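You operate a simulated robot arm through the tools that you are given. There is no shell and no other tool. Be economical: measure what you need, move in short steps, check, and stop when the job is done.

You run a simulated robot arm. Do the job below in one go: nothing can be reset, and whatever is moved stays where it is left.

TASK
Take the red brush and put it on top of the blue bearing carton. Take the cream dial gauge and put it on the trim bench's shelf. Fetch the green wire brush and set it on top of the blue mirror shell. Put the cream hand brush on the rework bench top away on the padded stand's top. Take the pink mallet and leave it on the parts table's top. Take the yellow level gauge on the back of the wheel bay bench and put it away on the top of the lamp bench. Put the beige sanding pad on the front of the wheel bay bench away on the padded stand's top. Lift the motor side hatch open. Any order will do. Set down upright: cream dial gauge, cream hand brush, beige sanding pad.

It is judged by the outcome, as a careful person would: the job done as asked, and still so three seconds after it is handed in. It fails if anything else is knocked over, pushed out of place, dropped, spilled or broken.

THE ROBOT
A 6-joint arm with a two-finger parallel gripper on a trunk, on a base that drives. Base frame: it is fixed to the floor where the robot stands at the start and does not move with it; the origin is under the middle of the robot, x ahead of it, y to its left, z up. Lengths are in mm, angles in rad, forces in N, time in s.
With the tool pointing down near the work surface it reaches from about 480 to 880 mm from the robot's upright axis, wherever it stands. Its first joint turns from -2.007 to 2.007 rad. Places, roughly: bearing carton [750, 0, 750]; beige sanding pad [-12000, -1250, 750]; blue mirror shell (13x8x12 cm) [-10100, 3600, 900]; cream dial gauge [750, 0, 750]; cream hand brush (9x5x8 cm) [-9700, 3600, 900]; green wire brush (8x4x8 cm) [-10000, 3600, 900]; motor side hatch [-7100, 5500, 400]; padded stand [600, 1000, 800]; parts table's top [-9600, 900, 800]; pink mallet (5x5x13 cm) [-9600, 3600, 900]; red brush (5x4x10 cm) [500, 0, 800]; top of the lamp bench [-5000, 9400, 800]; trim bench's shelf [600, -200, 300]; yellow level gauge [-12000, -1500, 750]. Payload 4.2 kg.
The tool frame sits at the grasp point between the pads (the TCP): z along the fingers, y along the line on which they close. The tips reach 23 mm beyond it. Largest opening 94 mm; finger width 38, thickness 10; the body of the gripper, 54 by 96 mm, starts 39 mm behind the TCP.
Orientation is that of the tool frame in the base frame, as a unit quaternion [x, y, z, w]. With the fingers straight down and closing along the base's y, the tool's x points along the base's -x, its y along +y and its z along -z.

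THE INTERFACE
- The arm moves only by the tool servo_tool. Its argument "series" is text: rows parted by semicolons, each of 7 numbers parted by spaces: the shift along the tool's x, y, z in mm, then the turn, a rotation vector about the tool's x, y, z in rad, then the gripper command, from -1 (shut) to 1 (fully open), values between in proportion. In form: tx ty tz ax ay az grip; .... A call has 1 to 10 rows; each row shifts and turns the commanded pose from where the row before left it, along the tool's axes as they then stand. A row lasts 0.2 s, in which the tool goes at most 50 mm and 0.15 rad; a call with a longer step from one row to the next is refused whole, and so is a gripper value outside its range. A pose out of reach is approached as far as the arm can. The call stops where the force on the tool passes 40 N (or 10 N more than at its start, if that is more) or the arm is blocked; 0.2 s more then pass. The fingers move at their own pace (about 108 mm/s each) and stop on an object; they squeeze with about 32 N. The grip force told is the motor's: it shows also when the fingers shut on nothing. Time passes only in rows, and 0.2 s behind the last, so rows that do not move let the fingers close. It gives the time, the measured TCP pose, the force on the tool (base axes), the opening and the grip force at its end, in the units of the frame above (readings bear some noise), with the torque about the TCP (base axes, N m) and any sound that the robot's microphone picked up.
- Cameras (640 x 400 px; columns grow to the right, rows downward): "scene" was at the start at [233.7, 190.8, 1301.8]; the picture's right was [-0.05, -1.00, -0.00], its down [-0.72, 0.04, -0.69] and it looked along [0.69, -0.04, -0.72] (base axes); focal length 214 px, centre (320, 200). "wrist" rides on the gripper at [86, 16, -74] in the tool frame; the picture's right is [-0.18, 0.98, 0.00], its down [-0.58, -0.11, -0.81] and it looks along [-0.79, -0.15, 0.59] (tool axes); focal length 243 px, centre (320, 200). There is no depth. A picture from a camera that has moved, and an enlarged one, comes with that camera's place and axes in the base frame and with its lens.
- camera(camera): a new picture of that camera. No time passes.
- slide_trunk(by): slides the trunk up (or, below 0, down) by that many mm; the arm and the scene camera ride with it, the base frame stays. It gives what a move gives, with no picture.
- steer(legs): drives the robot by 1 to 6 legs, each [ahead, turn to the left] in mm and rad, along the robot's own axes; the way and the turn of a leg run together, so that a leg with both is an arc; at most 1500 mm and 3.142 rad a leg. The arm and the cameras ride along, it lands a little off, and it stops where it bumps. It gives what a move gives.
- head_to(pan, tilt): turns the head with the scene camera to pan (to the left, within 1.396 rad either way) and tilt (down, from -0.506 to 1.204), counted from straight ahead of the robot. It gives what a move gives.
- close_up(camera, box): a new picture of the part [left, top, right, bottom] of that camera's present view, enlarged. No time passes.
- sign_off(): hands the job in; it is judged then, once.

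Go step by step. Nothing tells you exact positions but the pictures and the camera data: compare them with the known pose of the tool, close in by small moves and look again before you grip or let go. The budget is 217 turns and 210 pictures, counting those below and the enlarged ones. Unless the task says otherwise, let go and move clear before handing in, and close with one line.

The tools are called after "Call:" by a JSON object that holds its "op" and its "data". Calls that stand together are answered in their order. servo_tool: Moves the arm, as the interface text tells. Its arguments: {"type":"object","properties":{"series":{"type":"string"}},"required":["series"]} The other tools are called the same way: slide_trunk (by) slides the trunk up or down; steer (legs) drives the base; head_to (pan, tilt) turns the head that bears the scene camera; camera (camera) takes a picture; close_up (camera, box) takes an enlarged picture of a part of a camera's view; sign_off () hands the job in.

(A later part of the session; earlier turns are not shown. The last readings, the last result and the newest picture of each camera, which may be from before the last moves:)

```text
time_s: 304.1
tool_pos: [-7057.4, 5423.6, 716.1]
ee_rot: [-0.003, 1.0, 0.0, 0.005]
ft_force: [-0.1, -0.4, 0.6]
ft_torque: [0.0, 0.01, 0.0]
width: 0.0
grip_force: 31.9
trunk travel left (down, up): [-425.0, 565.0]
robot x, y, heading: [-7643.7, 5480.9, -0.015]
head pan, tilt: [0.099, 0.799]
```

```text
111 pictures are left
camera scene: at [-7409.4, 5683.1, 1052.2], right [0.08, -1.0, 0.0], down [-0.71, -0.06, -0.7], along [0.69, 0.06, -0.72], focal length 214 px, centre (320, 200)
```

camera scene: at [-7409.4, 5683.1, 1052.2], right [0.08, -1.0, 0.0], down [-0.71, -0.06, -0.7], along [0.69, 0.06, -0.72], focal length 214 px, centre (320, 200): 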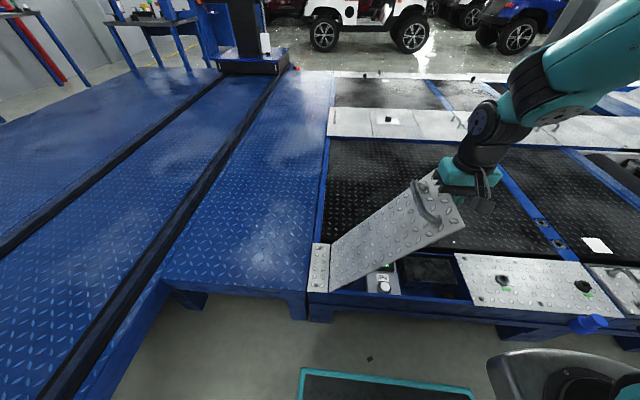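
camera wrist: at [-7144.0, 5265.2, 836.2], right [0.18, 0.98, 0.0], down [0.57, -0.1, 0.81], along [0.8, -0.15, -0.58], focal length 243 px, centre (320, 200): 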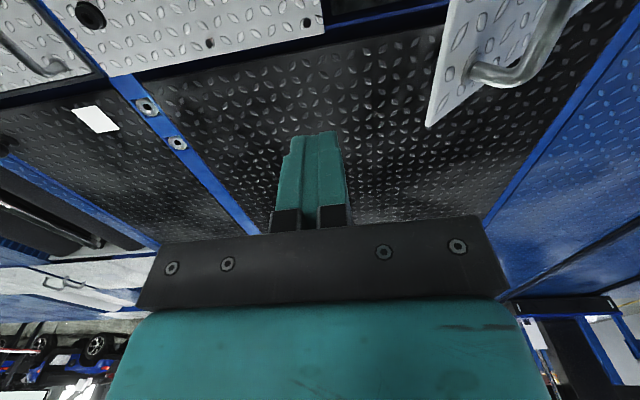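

Opening further. Continue along the arc.

Call:
{"op": "servo_tool", "data": {"series": "0 27 -17 0 0 0 -1;0 27 -16 0 0 0 -1;0 30 -12 0 0 0 -1;0 30 -12 0 0 0 -1;0 30 -9 0 0 0 -1;0 30 -7 0 0 0 -1;0 0 0 0 0 0 -1"}}

Call:
{"op": "camera", "data": {"camera": "scene"}}

```text
time_s: 305.7
tool_pos: [-7058.8, 5597.9, 789.0]
ee_rot: [-0.003, 1.0, -0.001, 0.006]
ft_force: [0.3, -0.9, 0.6]
ft_torque: [0.0, 0.0, -0.01]
width: 0.0
grip_force: 32.5
trunk travel left (down, up): [-425.0, 565.0]
robot x, y, heading: [-7644.5, 5485.2, -0.017]
head pan, tilt: [0.099, 0.799]
```

```text
110 pictures are left
camera scene: at [-7409.3, 5683.1, 1052.2], right [0.08, -1.0, 0.0], down [-0.71, -0.06, -0.7], along [0.69, 0.06, -0.72], focal length 214 px, centre (320, 200)
```

scene: 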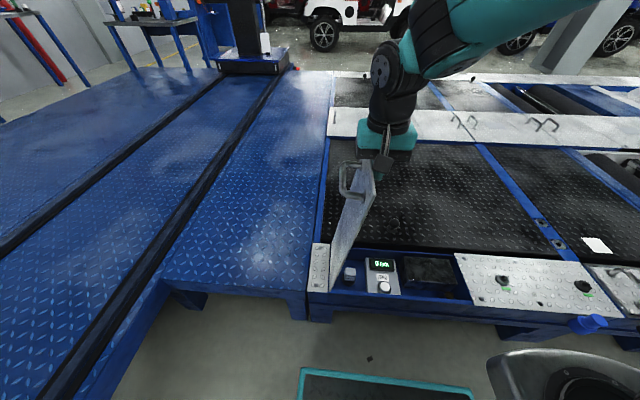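

The hatch stands nearly upright. I retract, raise the trunk and drive to look at the benches to the west.

Call:
{"op": "servo_tool", "data": {"series": "0 -40 0 0 0 0 -1;0 -40 0 0 0 0 -1;0 -40 -20 0 0 0 -1;10 0 -45 0 0 0 0;10 0 -45 0 0 0 1;0 0 -45 0 0 0 1"}}

Call:
{"op": "slide_trunk", "data": {"by": 250}}

Call:
{"op": "camera", "data": {"camera": "scene"}}

Call:
{"op": "steer", "data": {"legs": [[-400, 0], [0, -1.553], [1400, 0], [600, 0]]}}

Call:
{"op": "head_to", "data": {"pan": -1.3, "tilt": 0.5}}

Call:
{"op": "camera", "data": {"camera": "scene"}}

Call:
{"op": "head_to", "data": {"pan": -0.5, "tilt": 0.4}}

Call:
{"op": "camera", "data": {"camera": "scene"}}

```text
time_s: 307.1
tool_pos: [-7079.6, 5477.2, 944.2]
ee_rot: [-0.003, 1.0, -0.001, 0.006]
ft_force: [0.1, -0.3, -0.6]
ft_torque: [-0.02, -0.01, 0.01]
width: 94.1
grip_force: 0.0
trunk travel left (down, up): [-425.0, 565.0]
robot x, y, heading: [-7647.5, 5479.0, -0.016]
head pan, tilt: [0.099, 0.799]
```

```text
time_s: 309.7
tool_pos: [-7078.4, 5478.0, 1192.7]
ee_rot: [-0.003, 1.0, 0.0, 0.005]
ft_force: [0.3, 0.1, -0.1]
ft_torque: [0.03, -0.01, 0.0]
width: 93.9
grip_force: 0.1
trunk travel left (down, up): [-675.0, 315.0]
robot x, y, heading: [-7648.1, 5483.2, -0.02]
head pan, tilt: [0.099, 0.799]
```

```text
109 pictures are left
camera scene: at [-7409.3, 5683.0, 1302.2], right [0.08, -1.0, 0.0], down [-0.71, -0.06, -0.7], along [0.69, 0.06, -0.72], focal length 214 px, centre (320, 200)
```

scene: 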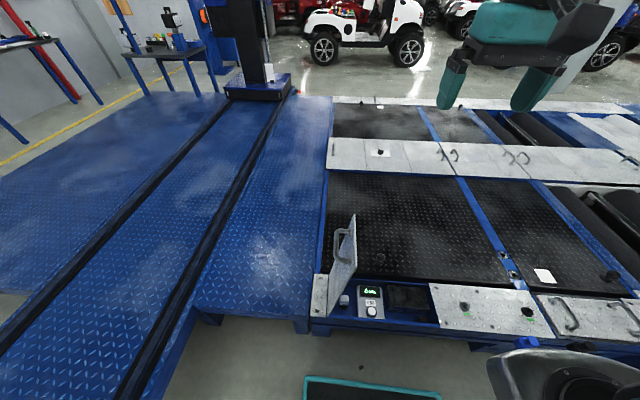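

```text
time_s: 325.6
tool_pos: [-8076.4, 2930.6, 1193.5]
ee_rot: [0.703, 0.711, -0.004, 0.003]
ft_force: [-0.7, -0.6, -0.3]
ft_torque: [0.01, 0.02, -0.04]
width: 94.1
grip_force: 0.1
trunk travel left (down, up): [-675.0, 315.0]
robot x, y, heading: [-8070.8, 3494.7, -1.586]
head pan, tilt: [0.099, 0.799]
```

```text
time_s: 327.1
tool_pos: [-8075.8, 2931.1, 1193.2]
ee_rot: [0.704, 0.71, -0.004, 0.003]
ft_force: [-0.4, 0.1, -0.4]
ft_torque: [-0.01, 0.02, -0.01]
width: 93.9
grip_force: 0.0
trunk travel left (down, up): [-675.0, 315.0]
robot x, y, heading: [-8074.3, 3500.8, -1.584]
head pan, tilt: [-1.3, 0.499]
```

```text
108 pictures are left
camera scene: at [-7966.3, 3320.0, 1328.2], right [-0.26, 0.97, 0.0], down [0.46, 0.12, -0.88], along [-0.85, -0.23, -0.48], focal length 214 px, centre (320, 200)
```

scene: 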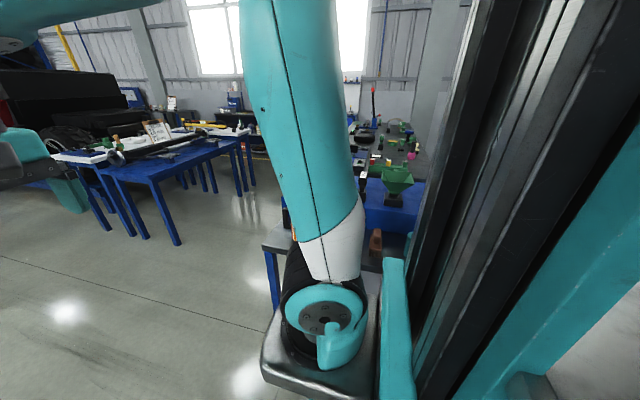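

```text
time_s: 328.2
tool_pos: [-8076.7, 2930.5, 1193.2]
ee_rot: [0.703, 0.711, -0.004, 0.003]
ft_force: [-0.4, -0.4, 0.6]
ft_torque: [0.01, 0.02, -0.01]
width: 94.1
grip_force: 0.1
trunk travel left (down, up): [-675.0, 315.0]
robot x, y, heading: [-8070.0, 3498.1, -1.582]
head pan, tilt: [-0.499, 0.4]
```

```text
107 pictures are left
camera scene: at [-7923.7, 3262.7, 1337.3], right [-0.87, 0.49, 0.0], down [0.19, 0.34, -0.92], along [-0.45, -0.8, -0.39], focal length 214 px, centre (320, 200)
```

scene: 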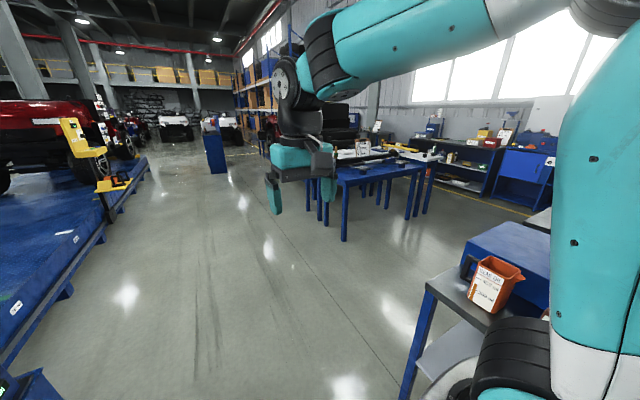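

The rework bench is at about (-9850, 3500), with an aisle between it and the blue parts table (north edge y≈1650). I drive into that aisle.

Call:
{"op": "steer", "data": {"legs": [[1250, 0], [0, -1.56], [1400, 0], [0, -1.571]]}}

Call:
{"op": "head_to", "data": {"pan": 0, "tilt": 0.5}}

Call:
{"op": "camera", "data": {"camera": "scene"}}

```text
time_s: 348.7
tool_pos: [-9495.3, 2820.3, 1192.5]
ee_rot: [0.715, -0.699, -0.004, -0.003]
ft_force: [-1.3, 0.1, 0.1]
ft_torque: [-0.03, 0.02, 0.02]
width: 93.8
grip_force: 0.1
trunk travel left (down, up): [-675.0, 315.0]
robot x, y, heading: [-9491.8, 2252.1, 1.576]
head pan, tilt: [-0.499, 0.4]
```

```text
time_s: 349.7
tool_pos: [-9494.3, 2819.7, 1193.4]
ee_rot: [0.716, -0.698, -0.003, -0.005]
ft_force: [-0.5, 0.2, -0.1]
ft_torque: [0.0, 0.03, -0.01]
width: 93.9
grip_force: 0.0
trunk travel left (down, up): [-675.0, 315.0]
robot x, y, heading: [-9492.9, 2256.7, 1.576]
head pan, tilt: [0.0, 0.499]
```

```text
106 pictures are left
camera scene: at [-9684.4, 2496.2, 1328.2], right [1.0, 0.0, 0.0], down [0.0, -0.48, -0.88], along [0.0, 0.88, -0.48], focal length 214 px, centre (320, 200)
```

scene: 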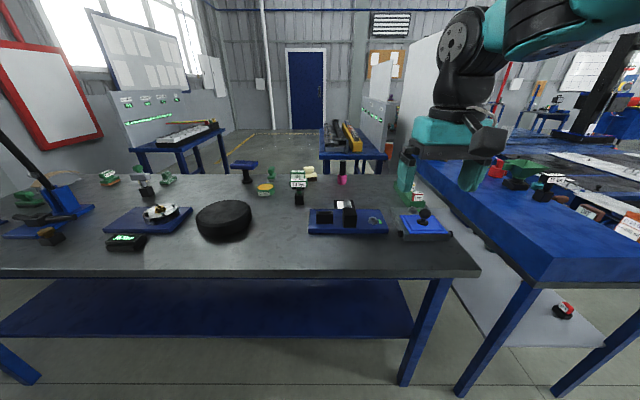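

Call:
{"op": "close_up", "data": {"camera": "scene", "box": [80, 140, 280, 260]}}

Call:
{"op": "close_up", "data": {"camera": "scene", "box": [260, 150, 460, 260]}}

```text
3.20 times, centred on (180, 200) of scene
camera zoom: at [-9684.4, 2496.2, 1328.2], right [1.0, 0.0, 0.0], down [0.0, -0.48, -0.88], along [0.0, 0.88, -0.48], focal length 686 px, centre (768, 200)
```

zoom: 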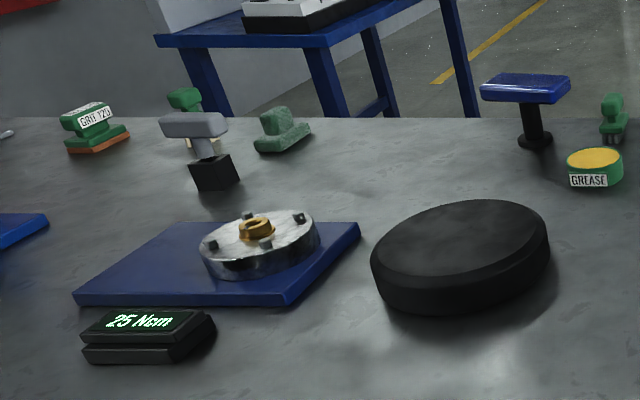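

```text
3.20 times, centred on (360, 205) of scene
camera zoom: at [-9684.4, 2496.2, 1328.2], right [1.0, 0.0, 0.0], down [0.0, -0.48, -0.88], along [0.0, 0.88, -0.48], focal length 686 px, centre (192, 184)
```

zoom: 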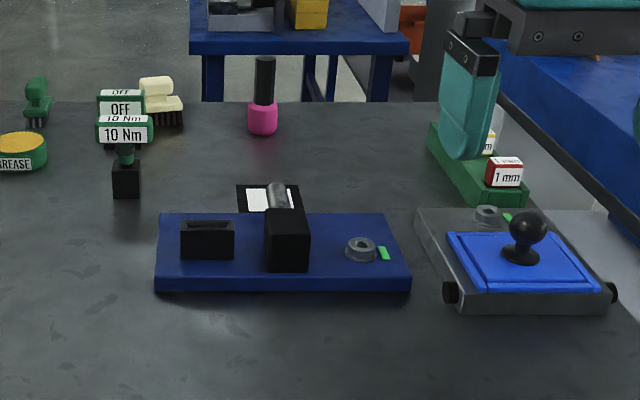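

I've found the shell (-10130, 3705), wire brush (-9982, 3705), hand brush (-9737, 3709) and mallet (-9553, 3678), all near the bench's far edge. I check what of my robot sticks out in front, to judge how near I can drive.

Call:
{"op": "head_to", "data": {"pan": -0.7, "tilt": 1.15}}

Call:
{"op": "camera", "data": {"camera": "scene"}}

Call:
{"op": "head_to", "data": {"pan": 0, "tilt": 1.15}}

Call:
{"op": "camera", "data": {"camera": "scene"}}

```text
time_s: 350.7
tool_pos: [-9495.2, 2820.8, 1193.9]
ee_rot: [0.716, -0.698, -0.003, -0.004]
ft_force: [-0.1, 0.6, 0.1]
ft_torque: [0.01, -0.03, 0.0]
width: 94.0
grip_force: 0.1
trunk travel left (down, up): [-675.0, 315.0]
robot x, y, heading: [-9489.9, 2248.7, 1.578]
head pan, tilt: [-0.7, 1.15]
```

```text
103 pictures are left
camera scene: at [-9645.9, 2450.9, 1277.4], right [0.77, -0.64, 0.0], down [-0.58, -0.7, -0.41], along [0.26, 0.31, -0.91], focal length 214 px, centre (320, 200)
```

scene: 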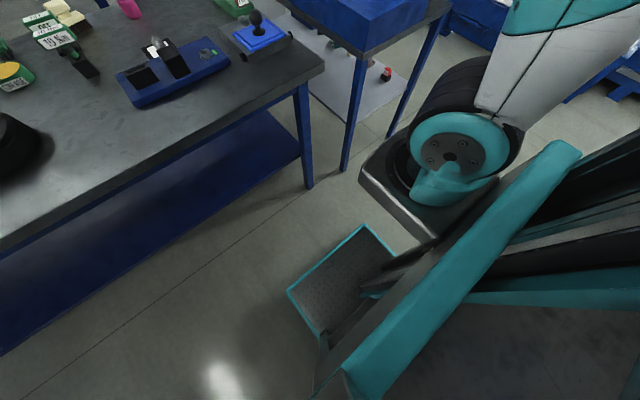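

```text
time_s: 351.8
tool_pos: [-9494.5, 2820.6, 1193.0]
ee_rot: [0.716, -0.699, -0.003, -0.004]
ft_force: [0.2, 0.0, 0.1]
ft_torque: [-0.02, -0.02, -0.06]
width: 94.0
grip_force: 0.1
trunk travel left (down, up): [-675.0, 315.0]
robot x, y, heading: [-9491.2, 2255.6, 1.576]
head pan, tilt: [0.0, 1.15]
```

```text
102 pictures are left
camera scene: at [-9684.3, 2464.7, 1277.4], right [1.0, 0.0, 0.0], down [0.0, -0.91, -0.41], along [0.0, 0.41, -0.91], focal length 214 px, centre (320, 200)
```

scene: 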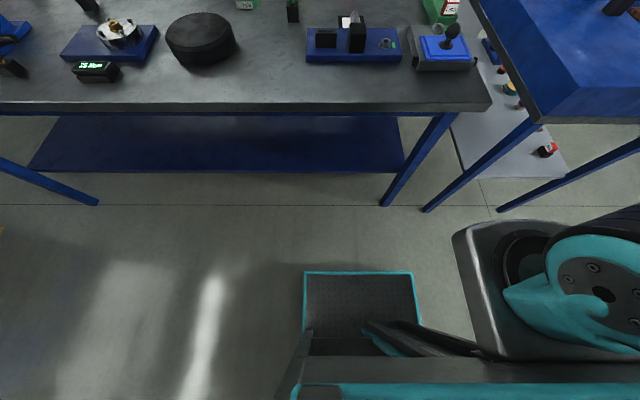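

The base deck is low enough to go under the bench shelf and the arm housing clears with the trunk raised. I shift west to face the shell and the wire brush, raise the trunk and move in.

Call:
{"op": "steer", "data": {"legs": [[0, 1.571], [560, 0], [0, -1.575]]}}

Call:
{"op": "slide_trunk", "data": {"by": 150}}

Call:
{"op": "steer", "data": {"legs": [[480, 0]]}}

Call:
{"op": "head_to", "data": {"pan": 0, "tilt": 0.75}}

Call:
{"op": "camera", "data": {"camera": "scene"}}

Call:
{"op": "camera", "data": {"camera": "wrist"}}

```text
time_s: 362.7
tool_pos: [-10054.2, 2818.6, 1193.0]
ee_rot: [0.712, -0.702, -0.002, -0.004]
ft_force: [-0.2, -0.8, -0.8]
ft_torque: [-0.02, -0.01, 0.01]
width: 94.0
grip_force: 0.0
trunk travel left (down, up): [-675.0, 315.0]
robot x, y, heading: [-10055.7, 2251.2, 1.566]
head pan, tilt: [0.0, 1.15]
```

```text
time_s: 364.4
tool_pos: [-10053.6, 2819.8, 1342.9]
ee_rot: [0.712, -0.702, -0.003, -0.004]
ft_force: [-0.4, 0.9, -0.4]
ft_torque: [-0.01, 0.01, 0.01]
width: 94.0
grip_force: 0.0
trunk travel left (down, up): [-825.0, 165.0]
robot x, y, heading: [-10053.3, 2255.2, 1.561]
head pan, tilt: [0.0, 1.15]
```

```text
time_s: 367.3
tool_pos: [-10052.7, 3298.0, 1343.2]
ee_rot: [0.713, -0.702, -0.003, -0.004]
ft_force: [-0.2, 0.5, -0.7]
ft_torque: [0.0, -0.01, -0.04]
width: 94.1
grip_force: 0.1
trunk travel left (down, up): [-825.0, 165.0]
robot x, y, heading: [-10057.0, 2729.6, 1.562]
head pan, tilt: [0.0, 1.15]
```

```text
time_s: 368.1
tool_pos: [-10053.3, 3297.9, 1343.3]
ee_rot: [0.713, -0.701, -0.004, -0.004]
ft_force: [-0.1, -0.6, -0.5]
ft_torque: [0.0, -0.04, 0.0]
width: 93.9
grip_force: 0.0
trunk travel left (down, up): [-825.0, 165.0]
robot x, y, heading: [-10048.7, 2727.8, 1.566]
head pan, tilt: [0.0, 0.75]
```

```text
101 pictures are left
camera scene: at [-10244.5, 2967.3, 1456.2], right [1.0, -0.01, 0.0], down [0.0, -0.68, -0.73], along [0.0, 0.73, -0.68], focal length 214 px, centre (320, 200)
```

scene: 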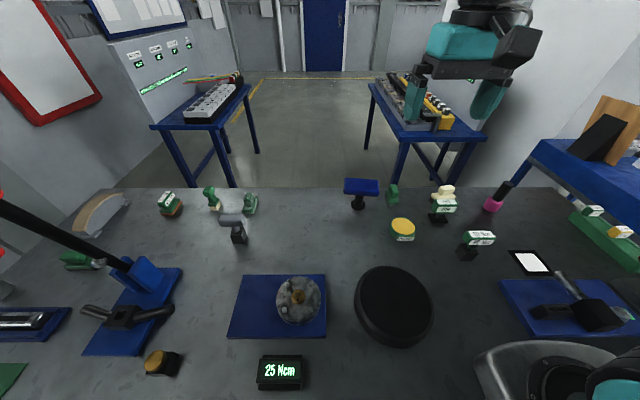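

```text
100 pictures are left
camera wrist: at [-10067.5, 3211.1, 1415.4], right [-0.99, 0.17, 0.0], down [0.1, 0.57, 0.81], along [0.14, 0.8, -0.58], focal length 243 px, centre (320, 200)
```

wrist: 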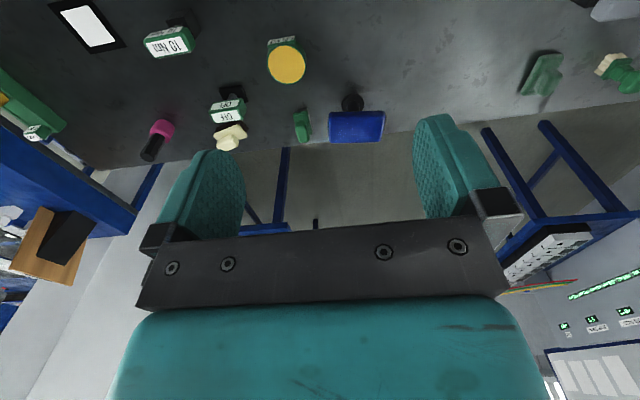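

Call:
{"op": "close_up", "data": {"camera": "scene", "box": [330, 160, 530, 270]}}

Call:
{"op": "close_up", "data": {"camera": "wrist", "box": [120, 60, 420, 170]}}

```text
3.20 times, centred on (430, 215) of scene
camera zoom: at [-10244.5, 2967.3, 1456.2], right [1.0, -0.01, 0.0], down [0.0, -0.68, -0.73], along [0.0, 0.73, -0.68], focal length 686 px, centre (-32, 152)
```

zoom: 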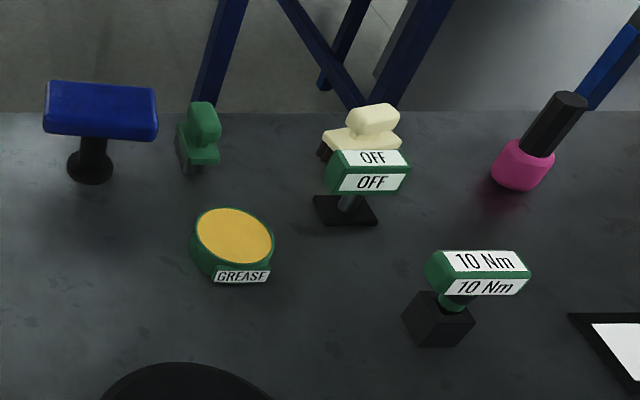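

```text
2.13 times, centred on (270, 115) of wrist
camera zoom: at [-10067.5, 3211.1, 1415.4], right [-0.99, 0.17, 0.0], down [0.1, 0.57, 0.81], along [0.14, 0.8, -0.58], focal length 518 px, centre (427, 381)
```

zoom: 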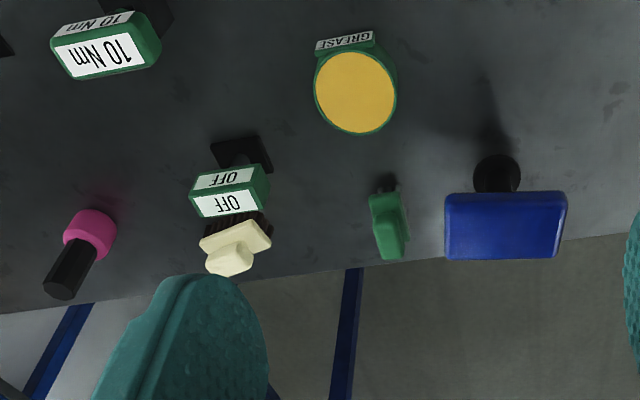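

The wire brush is at about (-9940, 3645) and the shell at (-10085, 3622). I move in a bit more and bring the tilted gripper near the wire brush.

Call:
{"op": "steer", "data": {"legs": [[70, 0]]}}

Call:
{"op": "servo_tool", "data": {"series": "-24 -14 36 0 0 0 0.6;-24 -14 36 0 0 0 0.6;-24 -14 36 0 0 0 0.6;-24 -14 36 0 0 0 0.6;-24 -14 36 0 0 0 0.6;-24 -14 36 0 0 0 0.6;-24 -14 36 0 0 0 0.6;-10 -14 20 0 -0.12 0 0.6;0 0 0 0 -0.12 0 0.6;0 0 0 0 -0.11 0 0.6"}}

Call:
{"op": "camera", "data": {"camera": "wrist"}}

```text
time_s: 369.2
tool_pos: [-10052.7, 3367.7, 1343.3]
ee_rot: [0.714, -0.701, -0.003, -0.004]
ft_force: [0.1, -0.6, -0.2]
ft_torque: [0.01, 0.03, 0.01]
width: 93.7
grip_force: 0.1
trunk travel left (down, up): [-825.0, 165.0]
robot x, y, heading: [-10049.9, 2804.5, 1.569]
head pan, tilt: [0.0, 0.75]
```

```text
time_s: 371.4
tool_pos: [-9942.6, 3551.9, 1073.3]
ee_rot: [0.701, -0.69, -0.128, -0.127]
ft_force: [0.3, -0.2, 0.3]
ft_torque: [-0.05, -0.02, -0.01]
width: 75.1
grip_force: 0.0
trunk travel left (down, up): [-825.0, 165.0]
robot x, y, heading: [-10053.5, 2799.2, 1.565]
head pan, tilt: [0.0, 0.75]
```

```text
97 pictures are left
camera wrist: at [-9957.0, 3444.9, 1110.6], right [-0.99, 0.16, 0.06], down [0.1, 0.26, 0.96], along [0.13, 0.95, -0.27], focal length 243 px, centre (320, 200)
```

wrist: 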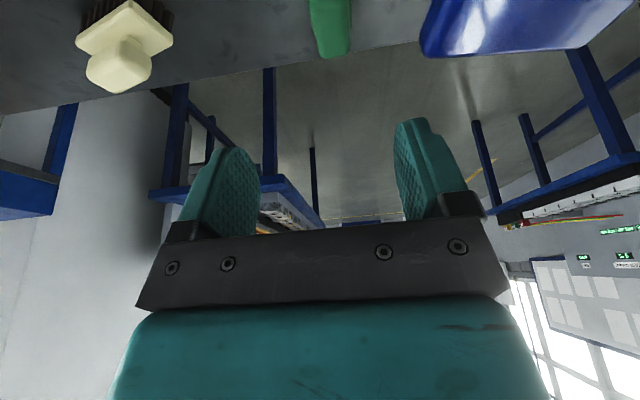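

Call:
{"op": "servo_tool", "data": {"series": "0 0 0 0 0.12 0 0.6;0 0 0 0 0.12 0 0.6;0 0 0 0 0.11 0 0.6;-25 0 35 0 0 0 0.6;-25 0 35 0 0 0 0.6;-20 0 20 0 0 0 0.6;0 0 0 0 0 0 0.6"}}

Call:
{"op": "camera", "data": {"camera": "wrist"}}

Call:
{"op": "close_up", "data": {"camera": "scene", "box": [330, 120, 530, 250]}}

```text
time_s: 373.0
tool_pos: [-9943.6, 3622.6, 983.6]
ee_rot: [0.713, -0.701, -0.003, -0.004]
ft_force: [-0.3, 0.2, 0.6]
ft_torque: [0.01, 0.0, 0.0]
width: 75.2
grip_force: 0.0
trunk travel left (down, up): [-825.0, 165.0]
robot x, y, heading: [-10052.8, 2801.6, 1.56]
head pan, tilt: [0.0, 0.75]
```

```text
96 pictures are left
camera wrist: at [-9959.0, 3535.1, 1056.4], right [-0.99, 0.17, 0.0], down [0.1, 0.57, 0.81], along [0.14, 0.8, -0.58], focal length 243 px, centre (320, 200)
```

wrist: 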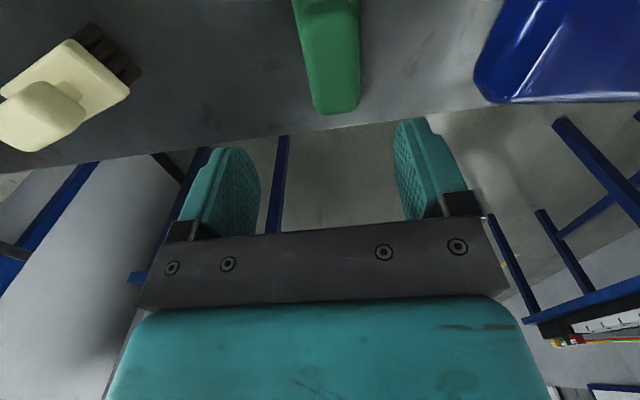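

```text
3.08 times, centred on (430, 185) of scene
camera zoom: at [-10244.1, 3037.8, 1456.2], right [1.0, 0.0, 0.0], down [0.0, -0.68, -0.73], along [0.0, 0.73, -0.68], focal length 660 px, centre (-18, 246)
```

zoom: 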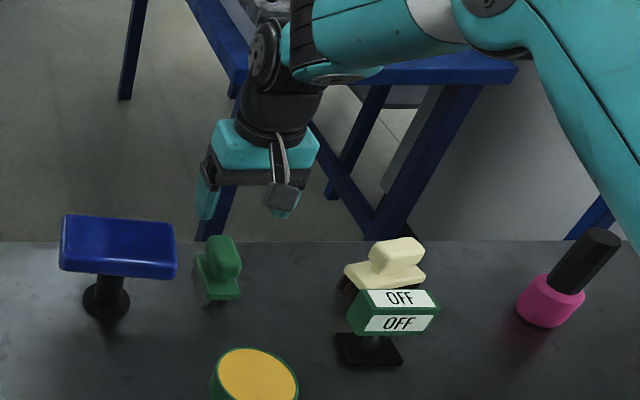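

Triangulation shows this bench top is at z≈838, so brush top ≈918. I pull back a bit to see the brush fully.

Call:
{"op": "servo_tool", "data": {"series": "40 10 -30 0 0 0 0.6;40 0 -30 0 0 0 0.6;20 0 0 0 0 0 0.6;0 0 0 0 0 0 0.6"}}

Call:
{"op": "camera", "data": {"camera": "wrist"}}

Call:
{"op": "close_up", "data": {"camera": "wrist", "box": [240, 0, 480, 140]}}

```text
refused: row 1 steps farther than a row can; nothing moved
```

```text
94 pictures are left
camera wrist: at [-9959.0, 3535.1, 1056.4], right [-0.99, 0.17, 0.0], down [0.1, 0.57, 0.81], along [0.14, 0.8, -0.58], focal length 243 px, centre (320, 200)
```

wrist: 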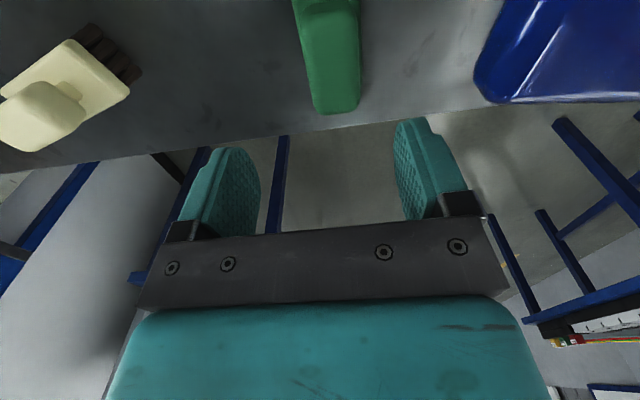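

```text
2.67 times, centred on (360, 70) of wrist
camera zoom: at [-9959.0, 3535.1, 1056.4], right [-0.99, 0.17, 0.0], down [0.1, 0.57, 0.81], along [0.14, 0.8, -0.58], focal length 647 px, centre (213, 547)
```

zoom: 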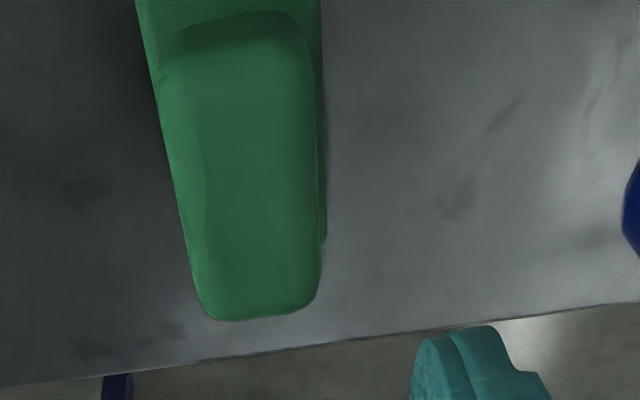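

Call:
{"op": "servo_tool", "data": {"series": "19 11 20 0 0 0 0.3;0 0 30 0 0 0 0.3;0 0 28 0 0 0 0.3;0 0 0 0 0 0 0.3"}}

Call:
{"op": "camera", "data": {"camera": "wrist"}}

```text
time_s: 374.0
tool_pos: [-9954.4, 3604.1, 906.9]
ee_rot: [0.713, -0.701, -0.003, -0.003]
ft_force: [-0.2, -0.1, 0.3]
ft_torque: [-0.01, 0.01, 0.0]
width: 61.1
grip_force: 0.1
trunk travel left (down, up): [-825.0, 165.0]
robot x, y, heading: [-10050.8, 2801.2, 1.565]
head pan, tilt: [0.0, 0.75]
```

```text
92 pictures are left
camera wrist: at [-9969.4, 3517.6, 979.0], right [-0.99, 0.17, 0.0], down [0.1, 0.57, 0.81], along [0.14, 0.8, -0.58], focal length 243 px, centre (320, 200)
```

wrist: 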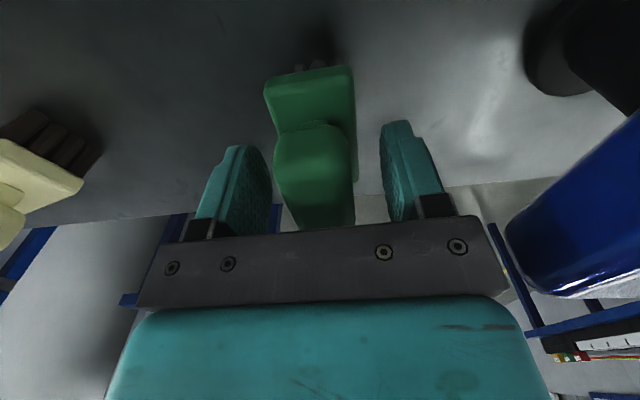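

Call:
{"op": "servo_tool", "data": {"series": "0 0 4 0 0 0 0.3;0 0 0 0 0 0 -1;0 0 0 0 0 0 -1;0 0 0 0 0 0 -1;0 0 -40 0 0 0 -1;0 0 -45 0 0 0 -1;0 0 -45 0 0 0 -1"}}

Call:
{"op": "camera", "data": {"camera": "wrist"}}

Call:
{"op": "close_up", "data": {"camera": "scene", "box": [300, 90, 480, 240]}}

```text
time_s: 375.6
tool_pos: [-9954.2, 3603.5, 1033.3]
ee_rot: [0.713, -0.701, -0.002, -0.004]
ft_force: [0.3, 0.3, -1.1]
ft_torque: [-0.04, -0.02, 0.01]
width: 39.2
grip_force: 32.2
trunk travel left (down, up): [-825.0, 165.0]
robot x, y, heading: [-10050.4, 2801.5, 1.564]
head pan, tilt: [0.0, 0.75]
```

```text
91 pictures are left
camera wrist: at [-9969.0, 3516.4, 1104.8], right [-0.99, 0.17, 0.0], down [0.1, 0.58, 0.81], along [0.14, 0.8, -0.58], focal length 243 px, centre (320, 200)
```

wrist: 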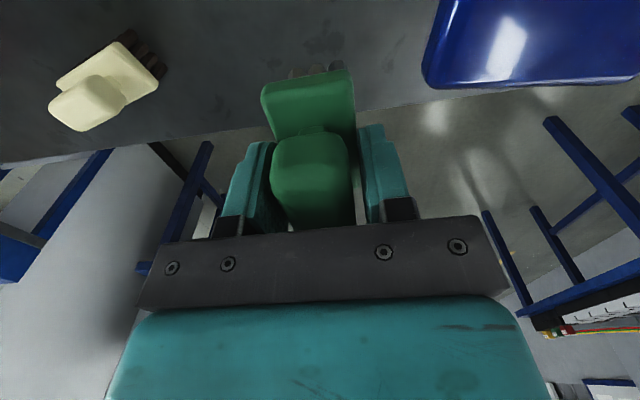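

```text
2.67 times, centred on (390, 165) of scene
camera zoom: at [-10244.1, 3038.4, 1456.1], right [1.0, 0.0, 0.0], down [0.0, -0.68, -0.73], along [0.0, 0.73, -0.68], focal length 572 px, centre (133, 293)
```

zoom: 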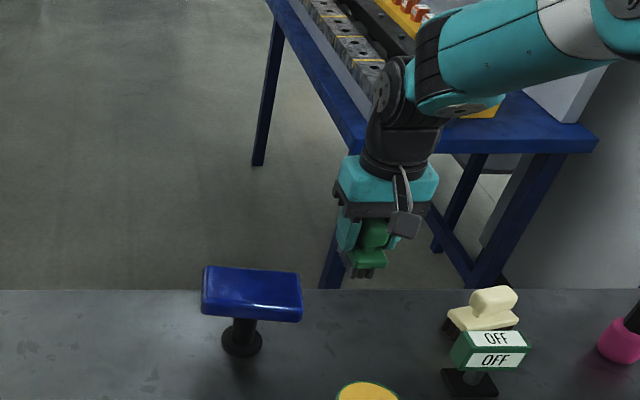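

Held. Shell top centre ≈ (-10088, 3589), z≈957. I carry the brush over it.

Call:
{"op": "servo_tool", "data": {"series": "0 0 -35 0 0 0 -1;5 45 0 0 0 0 -1;4 45 0 0 0 0 -1;4 44 0 0 0 0 -1;0 0 0 0 0 0 -1"}}

Call:
{"op": "camera", "data": {"camera": "wrist"}}

Call:
{"op": "close_up", "data": {"camera": "scene", "box": [300, 90, 480, 240]}}

```text
time_s: 376.8
tool_pos: [-10087.3, 3587.3, 1065.2]
ee_rot: [0.713, -0.701, -0.003, -0.004]
ft_force: [-0.5, -1.0, -0.7]
ft_torque: [0.01, 0.0, -0.02]
width: 39.0
grip_force: 31.9
trunk travel left (down, up): [-825.0, 165.0]
robot x, y, heading: [-10052.3, 2799.2, 1.567]
head pan, tilt: [0.0, 0.75]
```

```text
89 pictures are left
camera wrist: at [-10103.1, 3500.1, 1137.3], right [-0.99, 0.17, 0.0], down [0.1, 0.57, 0.81], along [0.14, 0.8, -0.58], focal length 243 px, centre (320, 200)
```

wrist: 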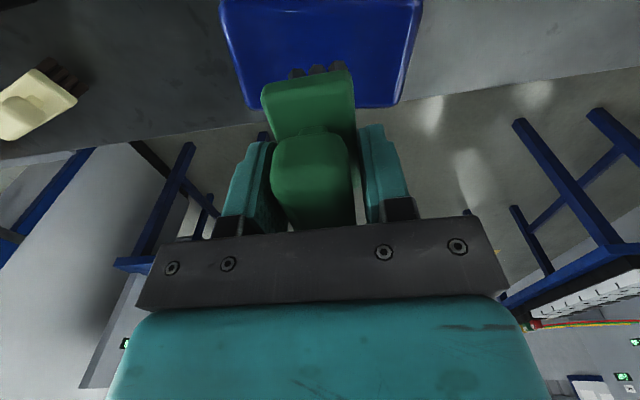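

```text
2.67 times, centred on (390, 165) of scene
camera zoom: at [-10244.2, 3037.9, 1456.2], right [1.0, 0.0, 0.0], down [0.0, -0.68, -0.73], along [0.0, 0.73, -0.68], focal length 572 px, centre (133, 293)
```

zoom: 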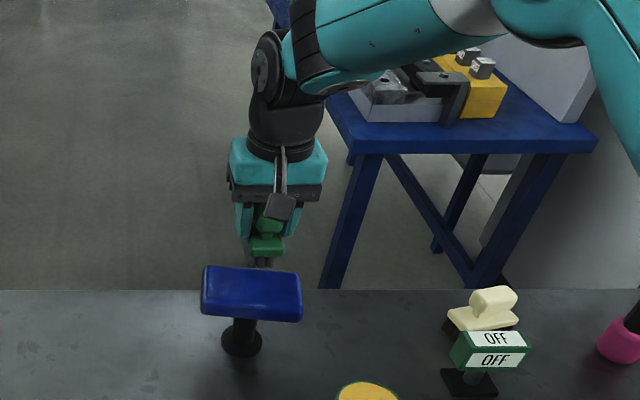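

Call:
{"op": "servo_tool", "data": {"series": "9 2 15 0 0 0 -1;0 0 18 0 0 0 -1;0 0 0 0 0 0 -1"}}

Call:
{"op": "close_up", "data": {"camera": "scene", "box": [330, 110, 430, 210]}}

Call:
{"op": "servo_tool", "data": {"series": "0 0 3 0 0 0 -1;0 0 0 0 0 0 -1"}}

Call:
{"op": "servo_tool", "data": {"series": "0 0 3 0 0 0 -1;0 0 0 0 0 0 -1"}}

```text
time_s: 377.6
tool_pos: [-10089.4, 3578.1, 1033.0]
ee_rot: [0.713, -0.701, -0.003, -0.004]
ft_force: [0.0, -0.9, -1.2]
ft_torque: [0.0, 0.01, -0.02]
width: 39.3
grip_force: 32.0
trunk travel left (down, up): [-825.0, 165.0]
robot x, y, heading: [-10052.3, 2800.9, 1.56]
head pan, tilt: [0.0, 0.75]
```

```text
4.00 times, centred on (380, 160) of scene
camera zoom: at [-10244.2, 3037.9, 1456.2], right [1.0, 0.0, 0.0], down [0.0, -0.68, -0.73], along [0.0, 0.73, -0.68], focal length 858 px, centre (80, 360)
```

zoom: 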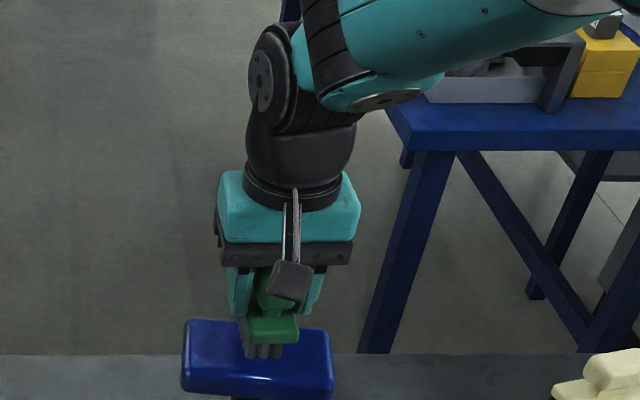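

```text
time_s: 378.2
tool_pos: [-10089.5, 3578.1, 1029.2]
ee_rot: [0.713, -0.701, -0.003, -0.004]
ft_force: [0.2, 0.2, -2.2]
ft_torque: [0.0, -0.01, -0.01]
width: 39.4
grip_force: 32.4
trunk travel left (down, up): [-825.0, 165.0]
robot x, y, heading: [-10052.7, 2799.9, 1.568]
head pan, tilt: [0.0, 0.75]
```

```text
time_s: 378.8
tool_pos: [-10090.5, 3578.5, 1026.5]
ee_rot: [0.713, -0.701, -0.004, -0.004]
ft_force: [-0.2, 0.6, -1.0]
ft_torque: [0.0, 0.01, 0.02]
width: 39.5
grip_force: 31.9
trunk travel left (down, up): [-825.0, 165.0]
robot x, y, heading: [-10052.4, 2800.9, 1.559]
head pan, tilt: [0.0, 0.75]
```

Call:
{"op": "servo_tool", "data": {"series": "14 0 0 0 0 0 -1;0 0 2 0 0 0 -1;0 0 0 0 0 0 -1"}}

Call:
{"op": "servo_tool", "data": {"series": "0 0 2.5 0 0 0 -1;0 0 0 0 0 0 -1"}}

Call:
{"op": "servo_tool", "data": {"series": "0 0 2.5 0 0 0 -1;0 0 0 0 0 0 -1"}}

Call:
{"op": "close_up", "data": {"camera": "scene", "box": [330, 140, 430, 240]}}

```text
time_s: 379.6
tool_pos: [-10089.9, 3564.8, 1025.0]
ee_rot: [0.713, -0.701, -0.003, -0.004]
ft_force: [-0.3, -0.9, -0.9]
ft_torque: [-0.03, -0.01, 0.0]
width: 39.4
grip_force: 32.1
trunk travel left (down, up): [-825.0, 165.0]
robot x, y, heading: [-10052.8, 2802.5, 1.568]
head pan, tilt: [0.0, 0.75]
```

```text
time_s: 380.2
tool_pos: [-10089.4, 3564.1, 1022.1]
ee_rot: [0.713, -0.701, -0.002, -0.005]
ft_force: [-0.3, 0.6, -1.4]
ft_torque: [0.03, -0.02, 0.01]
width: 39.5
grip_force: 32.1
trunk travel left (down, up): [-825.0, 165.0]
robot x, y, heading: [-10050.1, 2801.3, 1.564]
head pan, tilt: [0.0, 0.75]
```

```text
time_s: 380.8
tool_pos: [-10090.0, 3563.7, 1019.8]
ee_rot: [0.713, -0.701, -0.004, -0.004]
ft_force: [0.0, 0.1, -0.7]
ft_torque: [0.0, -0.02, -0.02]
width: 39.4
grip_force: 31.9
trunk travel left (down, up): [-825.0, 165.0]
robot x, y, heading: [-10051.2, 2800.4, 1.564]
head pan, tilt: [0.0, 0.75]
```

```text
4.00 times, centred on (380, 190) of scene
camera zoom: at [-10244.2, 3037.9, 1456.2], right [1.0, 0.0, 0.0], down [0.0, -0.68, -0.73], along [0.0, 0.73, -0.68], focal length 858 px, centre (80, 240)
```

zoom: 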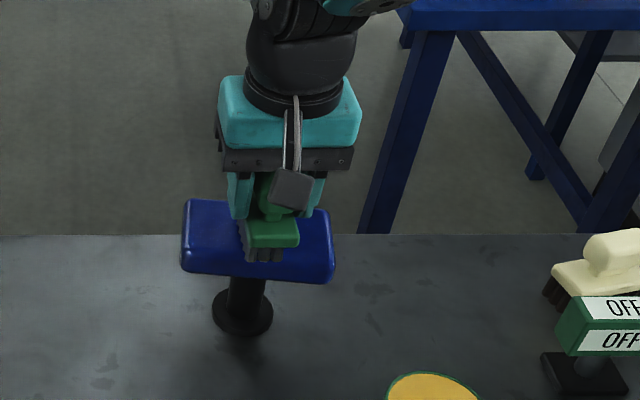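

Call:
{"op": "servo_tool", "data": {"series": "-6 0 2.5 0 0 0 -1;0 0 0 0 0 0 -1"}}

Call:
{"op": "servo_tool", "data": {"series": "0 0 2.5 0 0 0 -1;0 0 0 0 0 0 -1"}}

Call:
{"op": "servo_tool", "data": {"series": "0 0 2.5 0 0 0 -1;0 0 0 0 0 0 -1"}}

Call:
{"op": "servo_tool", "data": {"series": "0 0 2.5 0 0 0 -1;0 0 0 0 0 0 -1"}}

```text
time_s: 381.4
tool_pos: [-10089.7, 3570.1, 1016.8]
ee_rot: [0.713, -0.701, -0.003, -0.004]
ft_force: [-0.5, 0.4, 0.1]
ft_torque: [-0.01, -0.02, -0.01]
width: 39.2
grip_force: 32.2
trunk travel left (down, up): [-825.0, 165.0]
robot x, y, heading: [-10051.9, 2805.9, 1.565]
head pan, tilt: [0.0, 0.75]
```

```text
time_s: 382.0
tool_pos: [-10089.6, 3570.7, 1015.7]
ee_rot: [0.713, -0.701, -0.002, -0.005]
ft_force: [-0.4, 0.2, -0.7]
ft_torque: [-0.01, 0.0, -0.02]
width: 39.3
grip_force: 32.2
trunk travel left (down, up): [-825.0, 165.0]
robot x, y, heading: [-10055.4, 2804.5, 1.566]
head pan, tilt: [0.0, 0.75]
```

```text
time_s: 382.6
tool_pos: [-10091.1, 3570.6, 1014.1]
ee_rot: [0.712, -0.702, -0.004, -0.005]
ft_force: [1.6, -2.7, 12.8]
ft_torque: [-0.32, -0.1, 0.01]
width: 39.4
grip_force: 32.1
trunk travel left (down, up): [-825.0, 165.0]
robot x, y, heading: [-10051.9, 2802.7, 1.562]
head pan, tilt: [0.0, 0.75]
```

```text
time_s: 383.2
tool_pos: [-10089.8, 3570.9, 1011.6]
ee_rot: [0.712, -0.702, -0.005, -0.006]
ft_force: [1.3, -1.8, 26.8]
ft_torque: [0.09, -0.02, -0.02]
width: 39.6
grip_force: 32.5
trunk travel left (down, up): [-825.0, 165.0]
robot x, y, heading: [-10052.5, 2802.1, 1.564]
head pan, tilt: [0.0, 0.75]
```

Contact reached; I relax, release and rise.

Call:
{"op": "servo_tool", "data": {"series": "0 0 -2.5 0 0 0 -1;0 0 0 0 0 0 0;0 0 0 0 0 0 0.3;0 0 -20 0 0 0 0.3;0 0 -40 0 0 0 0.3;0 0 -40 0 0 0 0.3;0 0 -40 0 0 0 0.3"}}

Call:
{"op": "close_up", "data": {"camera": "scene", "box": [330, 140, 530, 260]}}

```text
time_s: 384.8
tool_pos: [-10090.9, 3569.3, 1152.4]
ee_rot: [0.713, -0.702, -0.003, -0.004]
ft_force: [0.8, 0.2, -0.2]
ft_torque: [-0.02, -0.05, 0.01]
width: 61.0
grip_force: 0.0
trunk travel left (down, up): [-825.0, 165.0]
robot x, y, heading: [-10050.9, 2806.3, 1.565]
head pan, tilt: [0.0, 0.75]
```

```text
3.20 times, centred on (430, 200) of scene
camera zoom: at [-10244.2, 3038.2, 1456.1], right [1.0, 0.0, 0.0], down [0.0, -0.68, -0.73], along [0.0, 0.73, -0.68], focal length 686 px, centre (-32, 200)
```

zoom: 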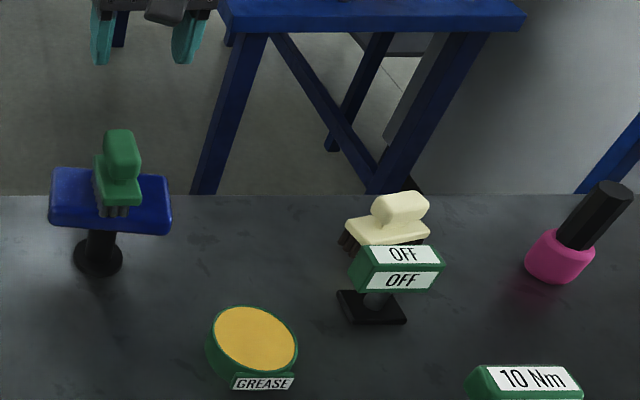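

The wire brush stands on the shell. Next the mallet at about (-9556, 3573): I shift the base east.

Call:
{"op": "steer", "data": {"legs": [[-350, 0], [0, -1.567], [440, 0], [0, 1.571], [330, 0]]}}

Call:
{"op": "camera", "data": {"camera": "wrist"}}

Call:
{"op": "camera", "data": {"camera": "scene"}}

```text
time_s: 398.7
tool_pos: [-9671.7, 3556.5, 1153.2]
ee_rot: [0.718, -0.696, -0.003, -0.004]
ft_force: [0.1, -0.1, 0.4]
ft_torque: [0.01, -0.04, 0.04]
width: 61.0
grip_force: 0.0
trunk travel left (down, up): [-825.0, 165.0]
robot x, y, heading: [-9621.3, 2789.9, 1.583]
head pan, tilt: [0.0, 0.75]
```

```text
84 pictures are left
camera wrist: at [-9684.7, 3468.7, 1225.2], right [-0.99, 0.15, 0.0], down [0.09, 0.58, 0.81], along [0.12, 0.8, -0.58], focal length 243 px, centre (320, 200)
```

wrist: 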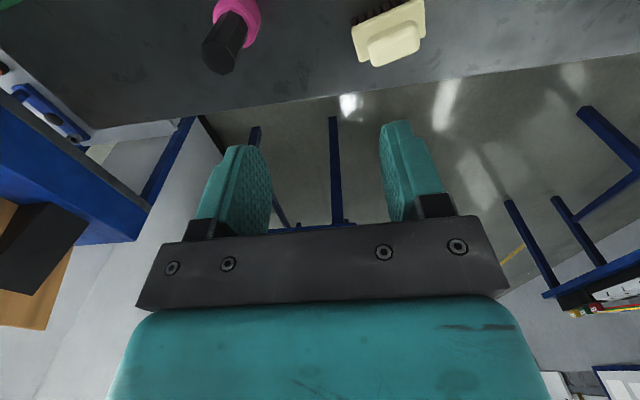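

```text
83 pictures are left
camera scene: at [-9816.3, 3022.0, 1456.2], right [1.0, 0.01, 0.0], down [0.01, -0.68, -0.73], along [-0.01, 0.73, -0.68], focal length 214 px, centre (320, 200)
```

scene: 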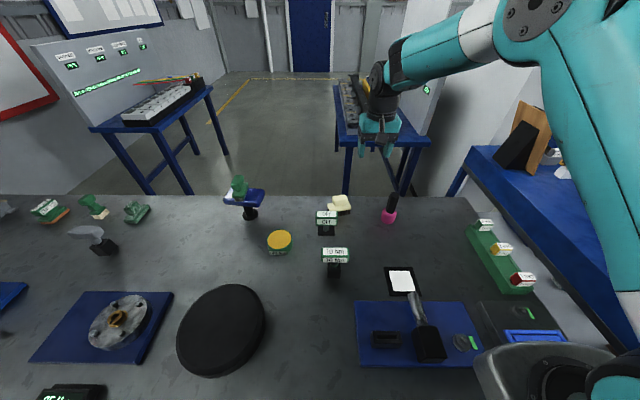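

Call:
{"op": "servo_tool", "data": {"series": "-3 -40 20 0 0 0 0.4;-3 -40 25 0 0 0 0.4;-3 -22 40 0 0 0 0.4;0 0 45 0 0 0 0.4;0 0 20 0 0 0 0.4;0 0 0 0 0 0 0.4"}}

Call:
{"op": "camera", "data": {"camera": "wrist"}}

Call:
{"op": "close_up", "data": {"camera": "scene", "box": [330, 120, 470, 230]}}

```text
time_s: 400.1
tool_pos: [-9568.6, 3568.7, 1003.4]
ee_rot: [0.718, -0.696, -0.003, -0.003]
ft_force: [-0.2, -0.2, -0.3]
ft_torque: [-0.03, -0.03, 0.0]
width: 65.7
grip_force: 0.0
trunk travel left (down, up): [-825.0, 165.0]
robot x, y, heading: [-9621.9, 2787.6, 1.58]
head pan, tilt: [0.0, 0.75]
```

```text
82 pictures are left
camera wrist: at [-9582.2, 3482.0, 1075.2], right [-0.99, 0.15, 0.0], down [0.09, 0.58, 0.81], along [0.12, 0.8, -0.58], focal length 243 px, centre (320, 200)
```

wrist: 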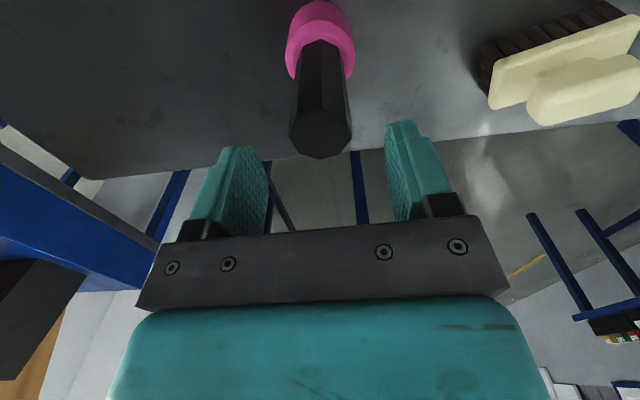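

```text
3.64 times, centred on (400, 175) of scene
camera zoom: at [-9816.2, 3022.0, 1456.2], right [1.0, 0.01, 0.0], down [0.01, -0.68, -0.73], along [-0.01, 0.73, -0.68], focal length 780 px, centre (29, 291)
```

zoom: 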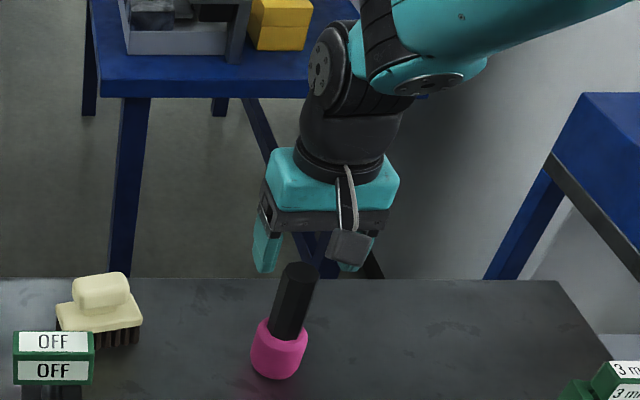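

Call:
{"op": "servo_tool", "data": {"series": "0 0 30 0 0 0 0.4;0 0 28 0 0 0 0.4;0 0 0 0 0 0 -1;0 0 0 0 0 0 -1;0 0 0 0 0 0 -1;0 0 -40 0 0 0 -1;0 0 -40 0 0 0 -1;0 0 -40 0 0 0 -1;0 0 -40 0 0 0 -1"}}

Call:
{"op": "camera", "data": {"camera": "wrist"}}

Call:
{"op": "steer", "data": {"legs": [[-500, 0], [0, 1.571], [0, 1.571]]}}

Call:
{"op": "head_to", "data": {"pan": 0, "tilt": 0.6}}

Call:
{"op": "camera", "data": {"camera": "scene"}}

```text
time_s: 402.1
tool_pos: [-9569.9, 3568.4, 1104.8]
ee_rot: [0.718, -0.696, -0.002, -0.004]
ft_force: [-0.2, 0.2, -5.5]
ft_torque: [0.0, -0.01, -0.05]
width: 30.8
grip_force: 32.0
trunk travel left (down, up): [-825.0, 165.0]
robot x, y, heading: [-9618.9, 2786.8, 1.577]
head pan, tilt: [0.0, 0.75]
```

```text
80 pictures are left
camera wrist: at [-9582.5, 3481.5, 1177.0], right [-0.99, 0.15, 0.0], down [0.09, 0.58, 0.81], along [0.12, 0.8, -0.58], focal length 243 px, centre (320, 200)
```

wrist: 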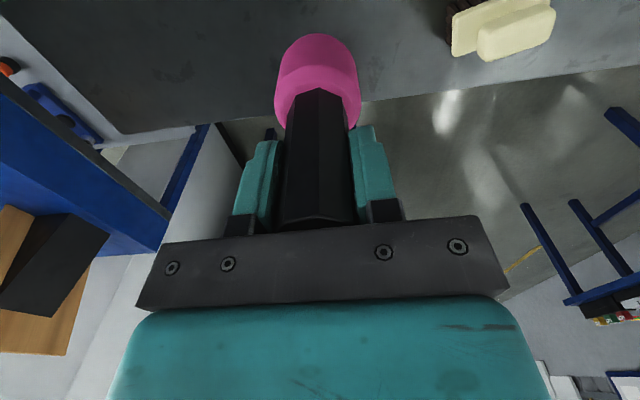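

```text
time_s: 412.6
tool_pos: [-9661.6, 1513.4, 1105.0]
ee_rot: [0.694, 0.72, -0.004, 0.004]
ft_force: [-0.1, 0.5, -3.9]
ft_torque: [-0.02, 0.01, 0.03]
width: 30.9
grip_force: 32.2
trunk travel left (down, up): [-825.0, 165.0]
robot x, y, heading: [-9616.4, 2291.9, -1.556]
head pan, tilt: [0.0, 0.75]
```

```text
time_s: 413.3
tool_pos: [-9663.4, 1513.0, 1105.4]
ee_rot: [0.694, 0.72, -0.005, 0.003]
ft_force: [-0.4, 0.0, -5.0]
ft_torque: [0.0, 0.01, 0.01]
width: 30.9
grip_force: 32.0
trunk travel left (down, up): [-825.0, 165.0]
robot x, y, heading: [-9615.4, 2291.6, -1.556]
head pan, tilt: [0.0, 0.6]
```

```text
79 pictures are left
camera scene: at [-9415.6, 2056.2, 1469.0], right [-1.0, -0.01, 0.0], down [-0.01, 0.57, -0.82], along [0.01, -0.82, -0.57], focal length 214 px, centre (320, 200)
```

scene: 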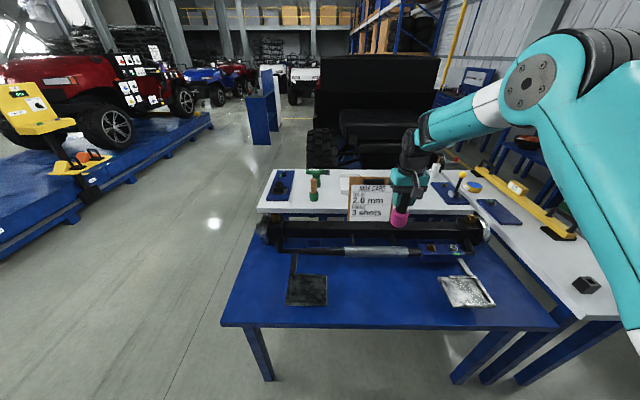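

Call:
{"op": "close_up", "data": {"camera": "scene", "box": [230, 140, 560, 340]}}

Call:
{"op": "close_up", "data": {"camera": "scene", "box": [330, 160, 430, 230]}}

```text
1.94 times, centred on (395, 240) of scene
camera zoom: at [-9415.6, 2056.2, 1469.0], right [-1.0, -0.01, 0.0], down [-0.01, 0.57, -0.82], along [0.01, -0.82, -0.57], focal length 416 px, centre (174, 122)
```

zoom: 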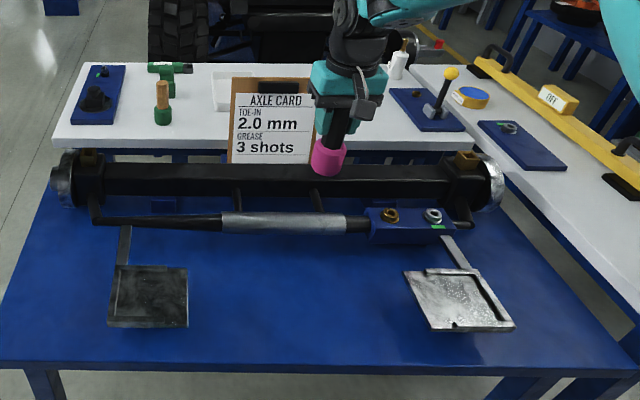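

```text
5.71 times, centred on (380, 195) of scene
camera zoom: at [-9415.6, 2056.2, 1469.0], right [-1.0, -0.01, 0.0], down [-0.01, 0.57, -0.82], along [0.01, -0.82, -0.57], focal length 1226 px, centre (-23, 229)
```

zoom: 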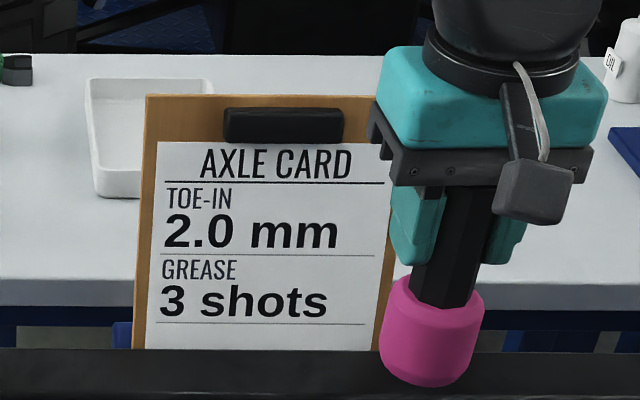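

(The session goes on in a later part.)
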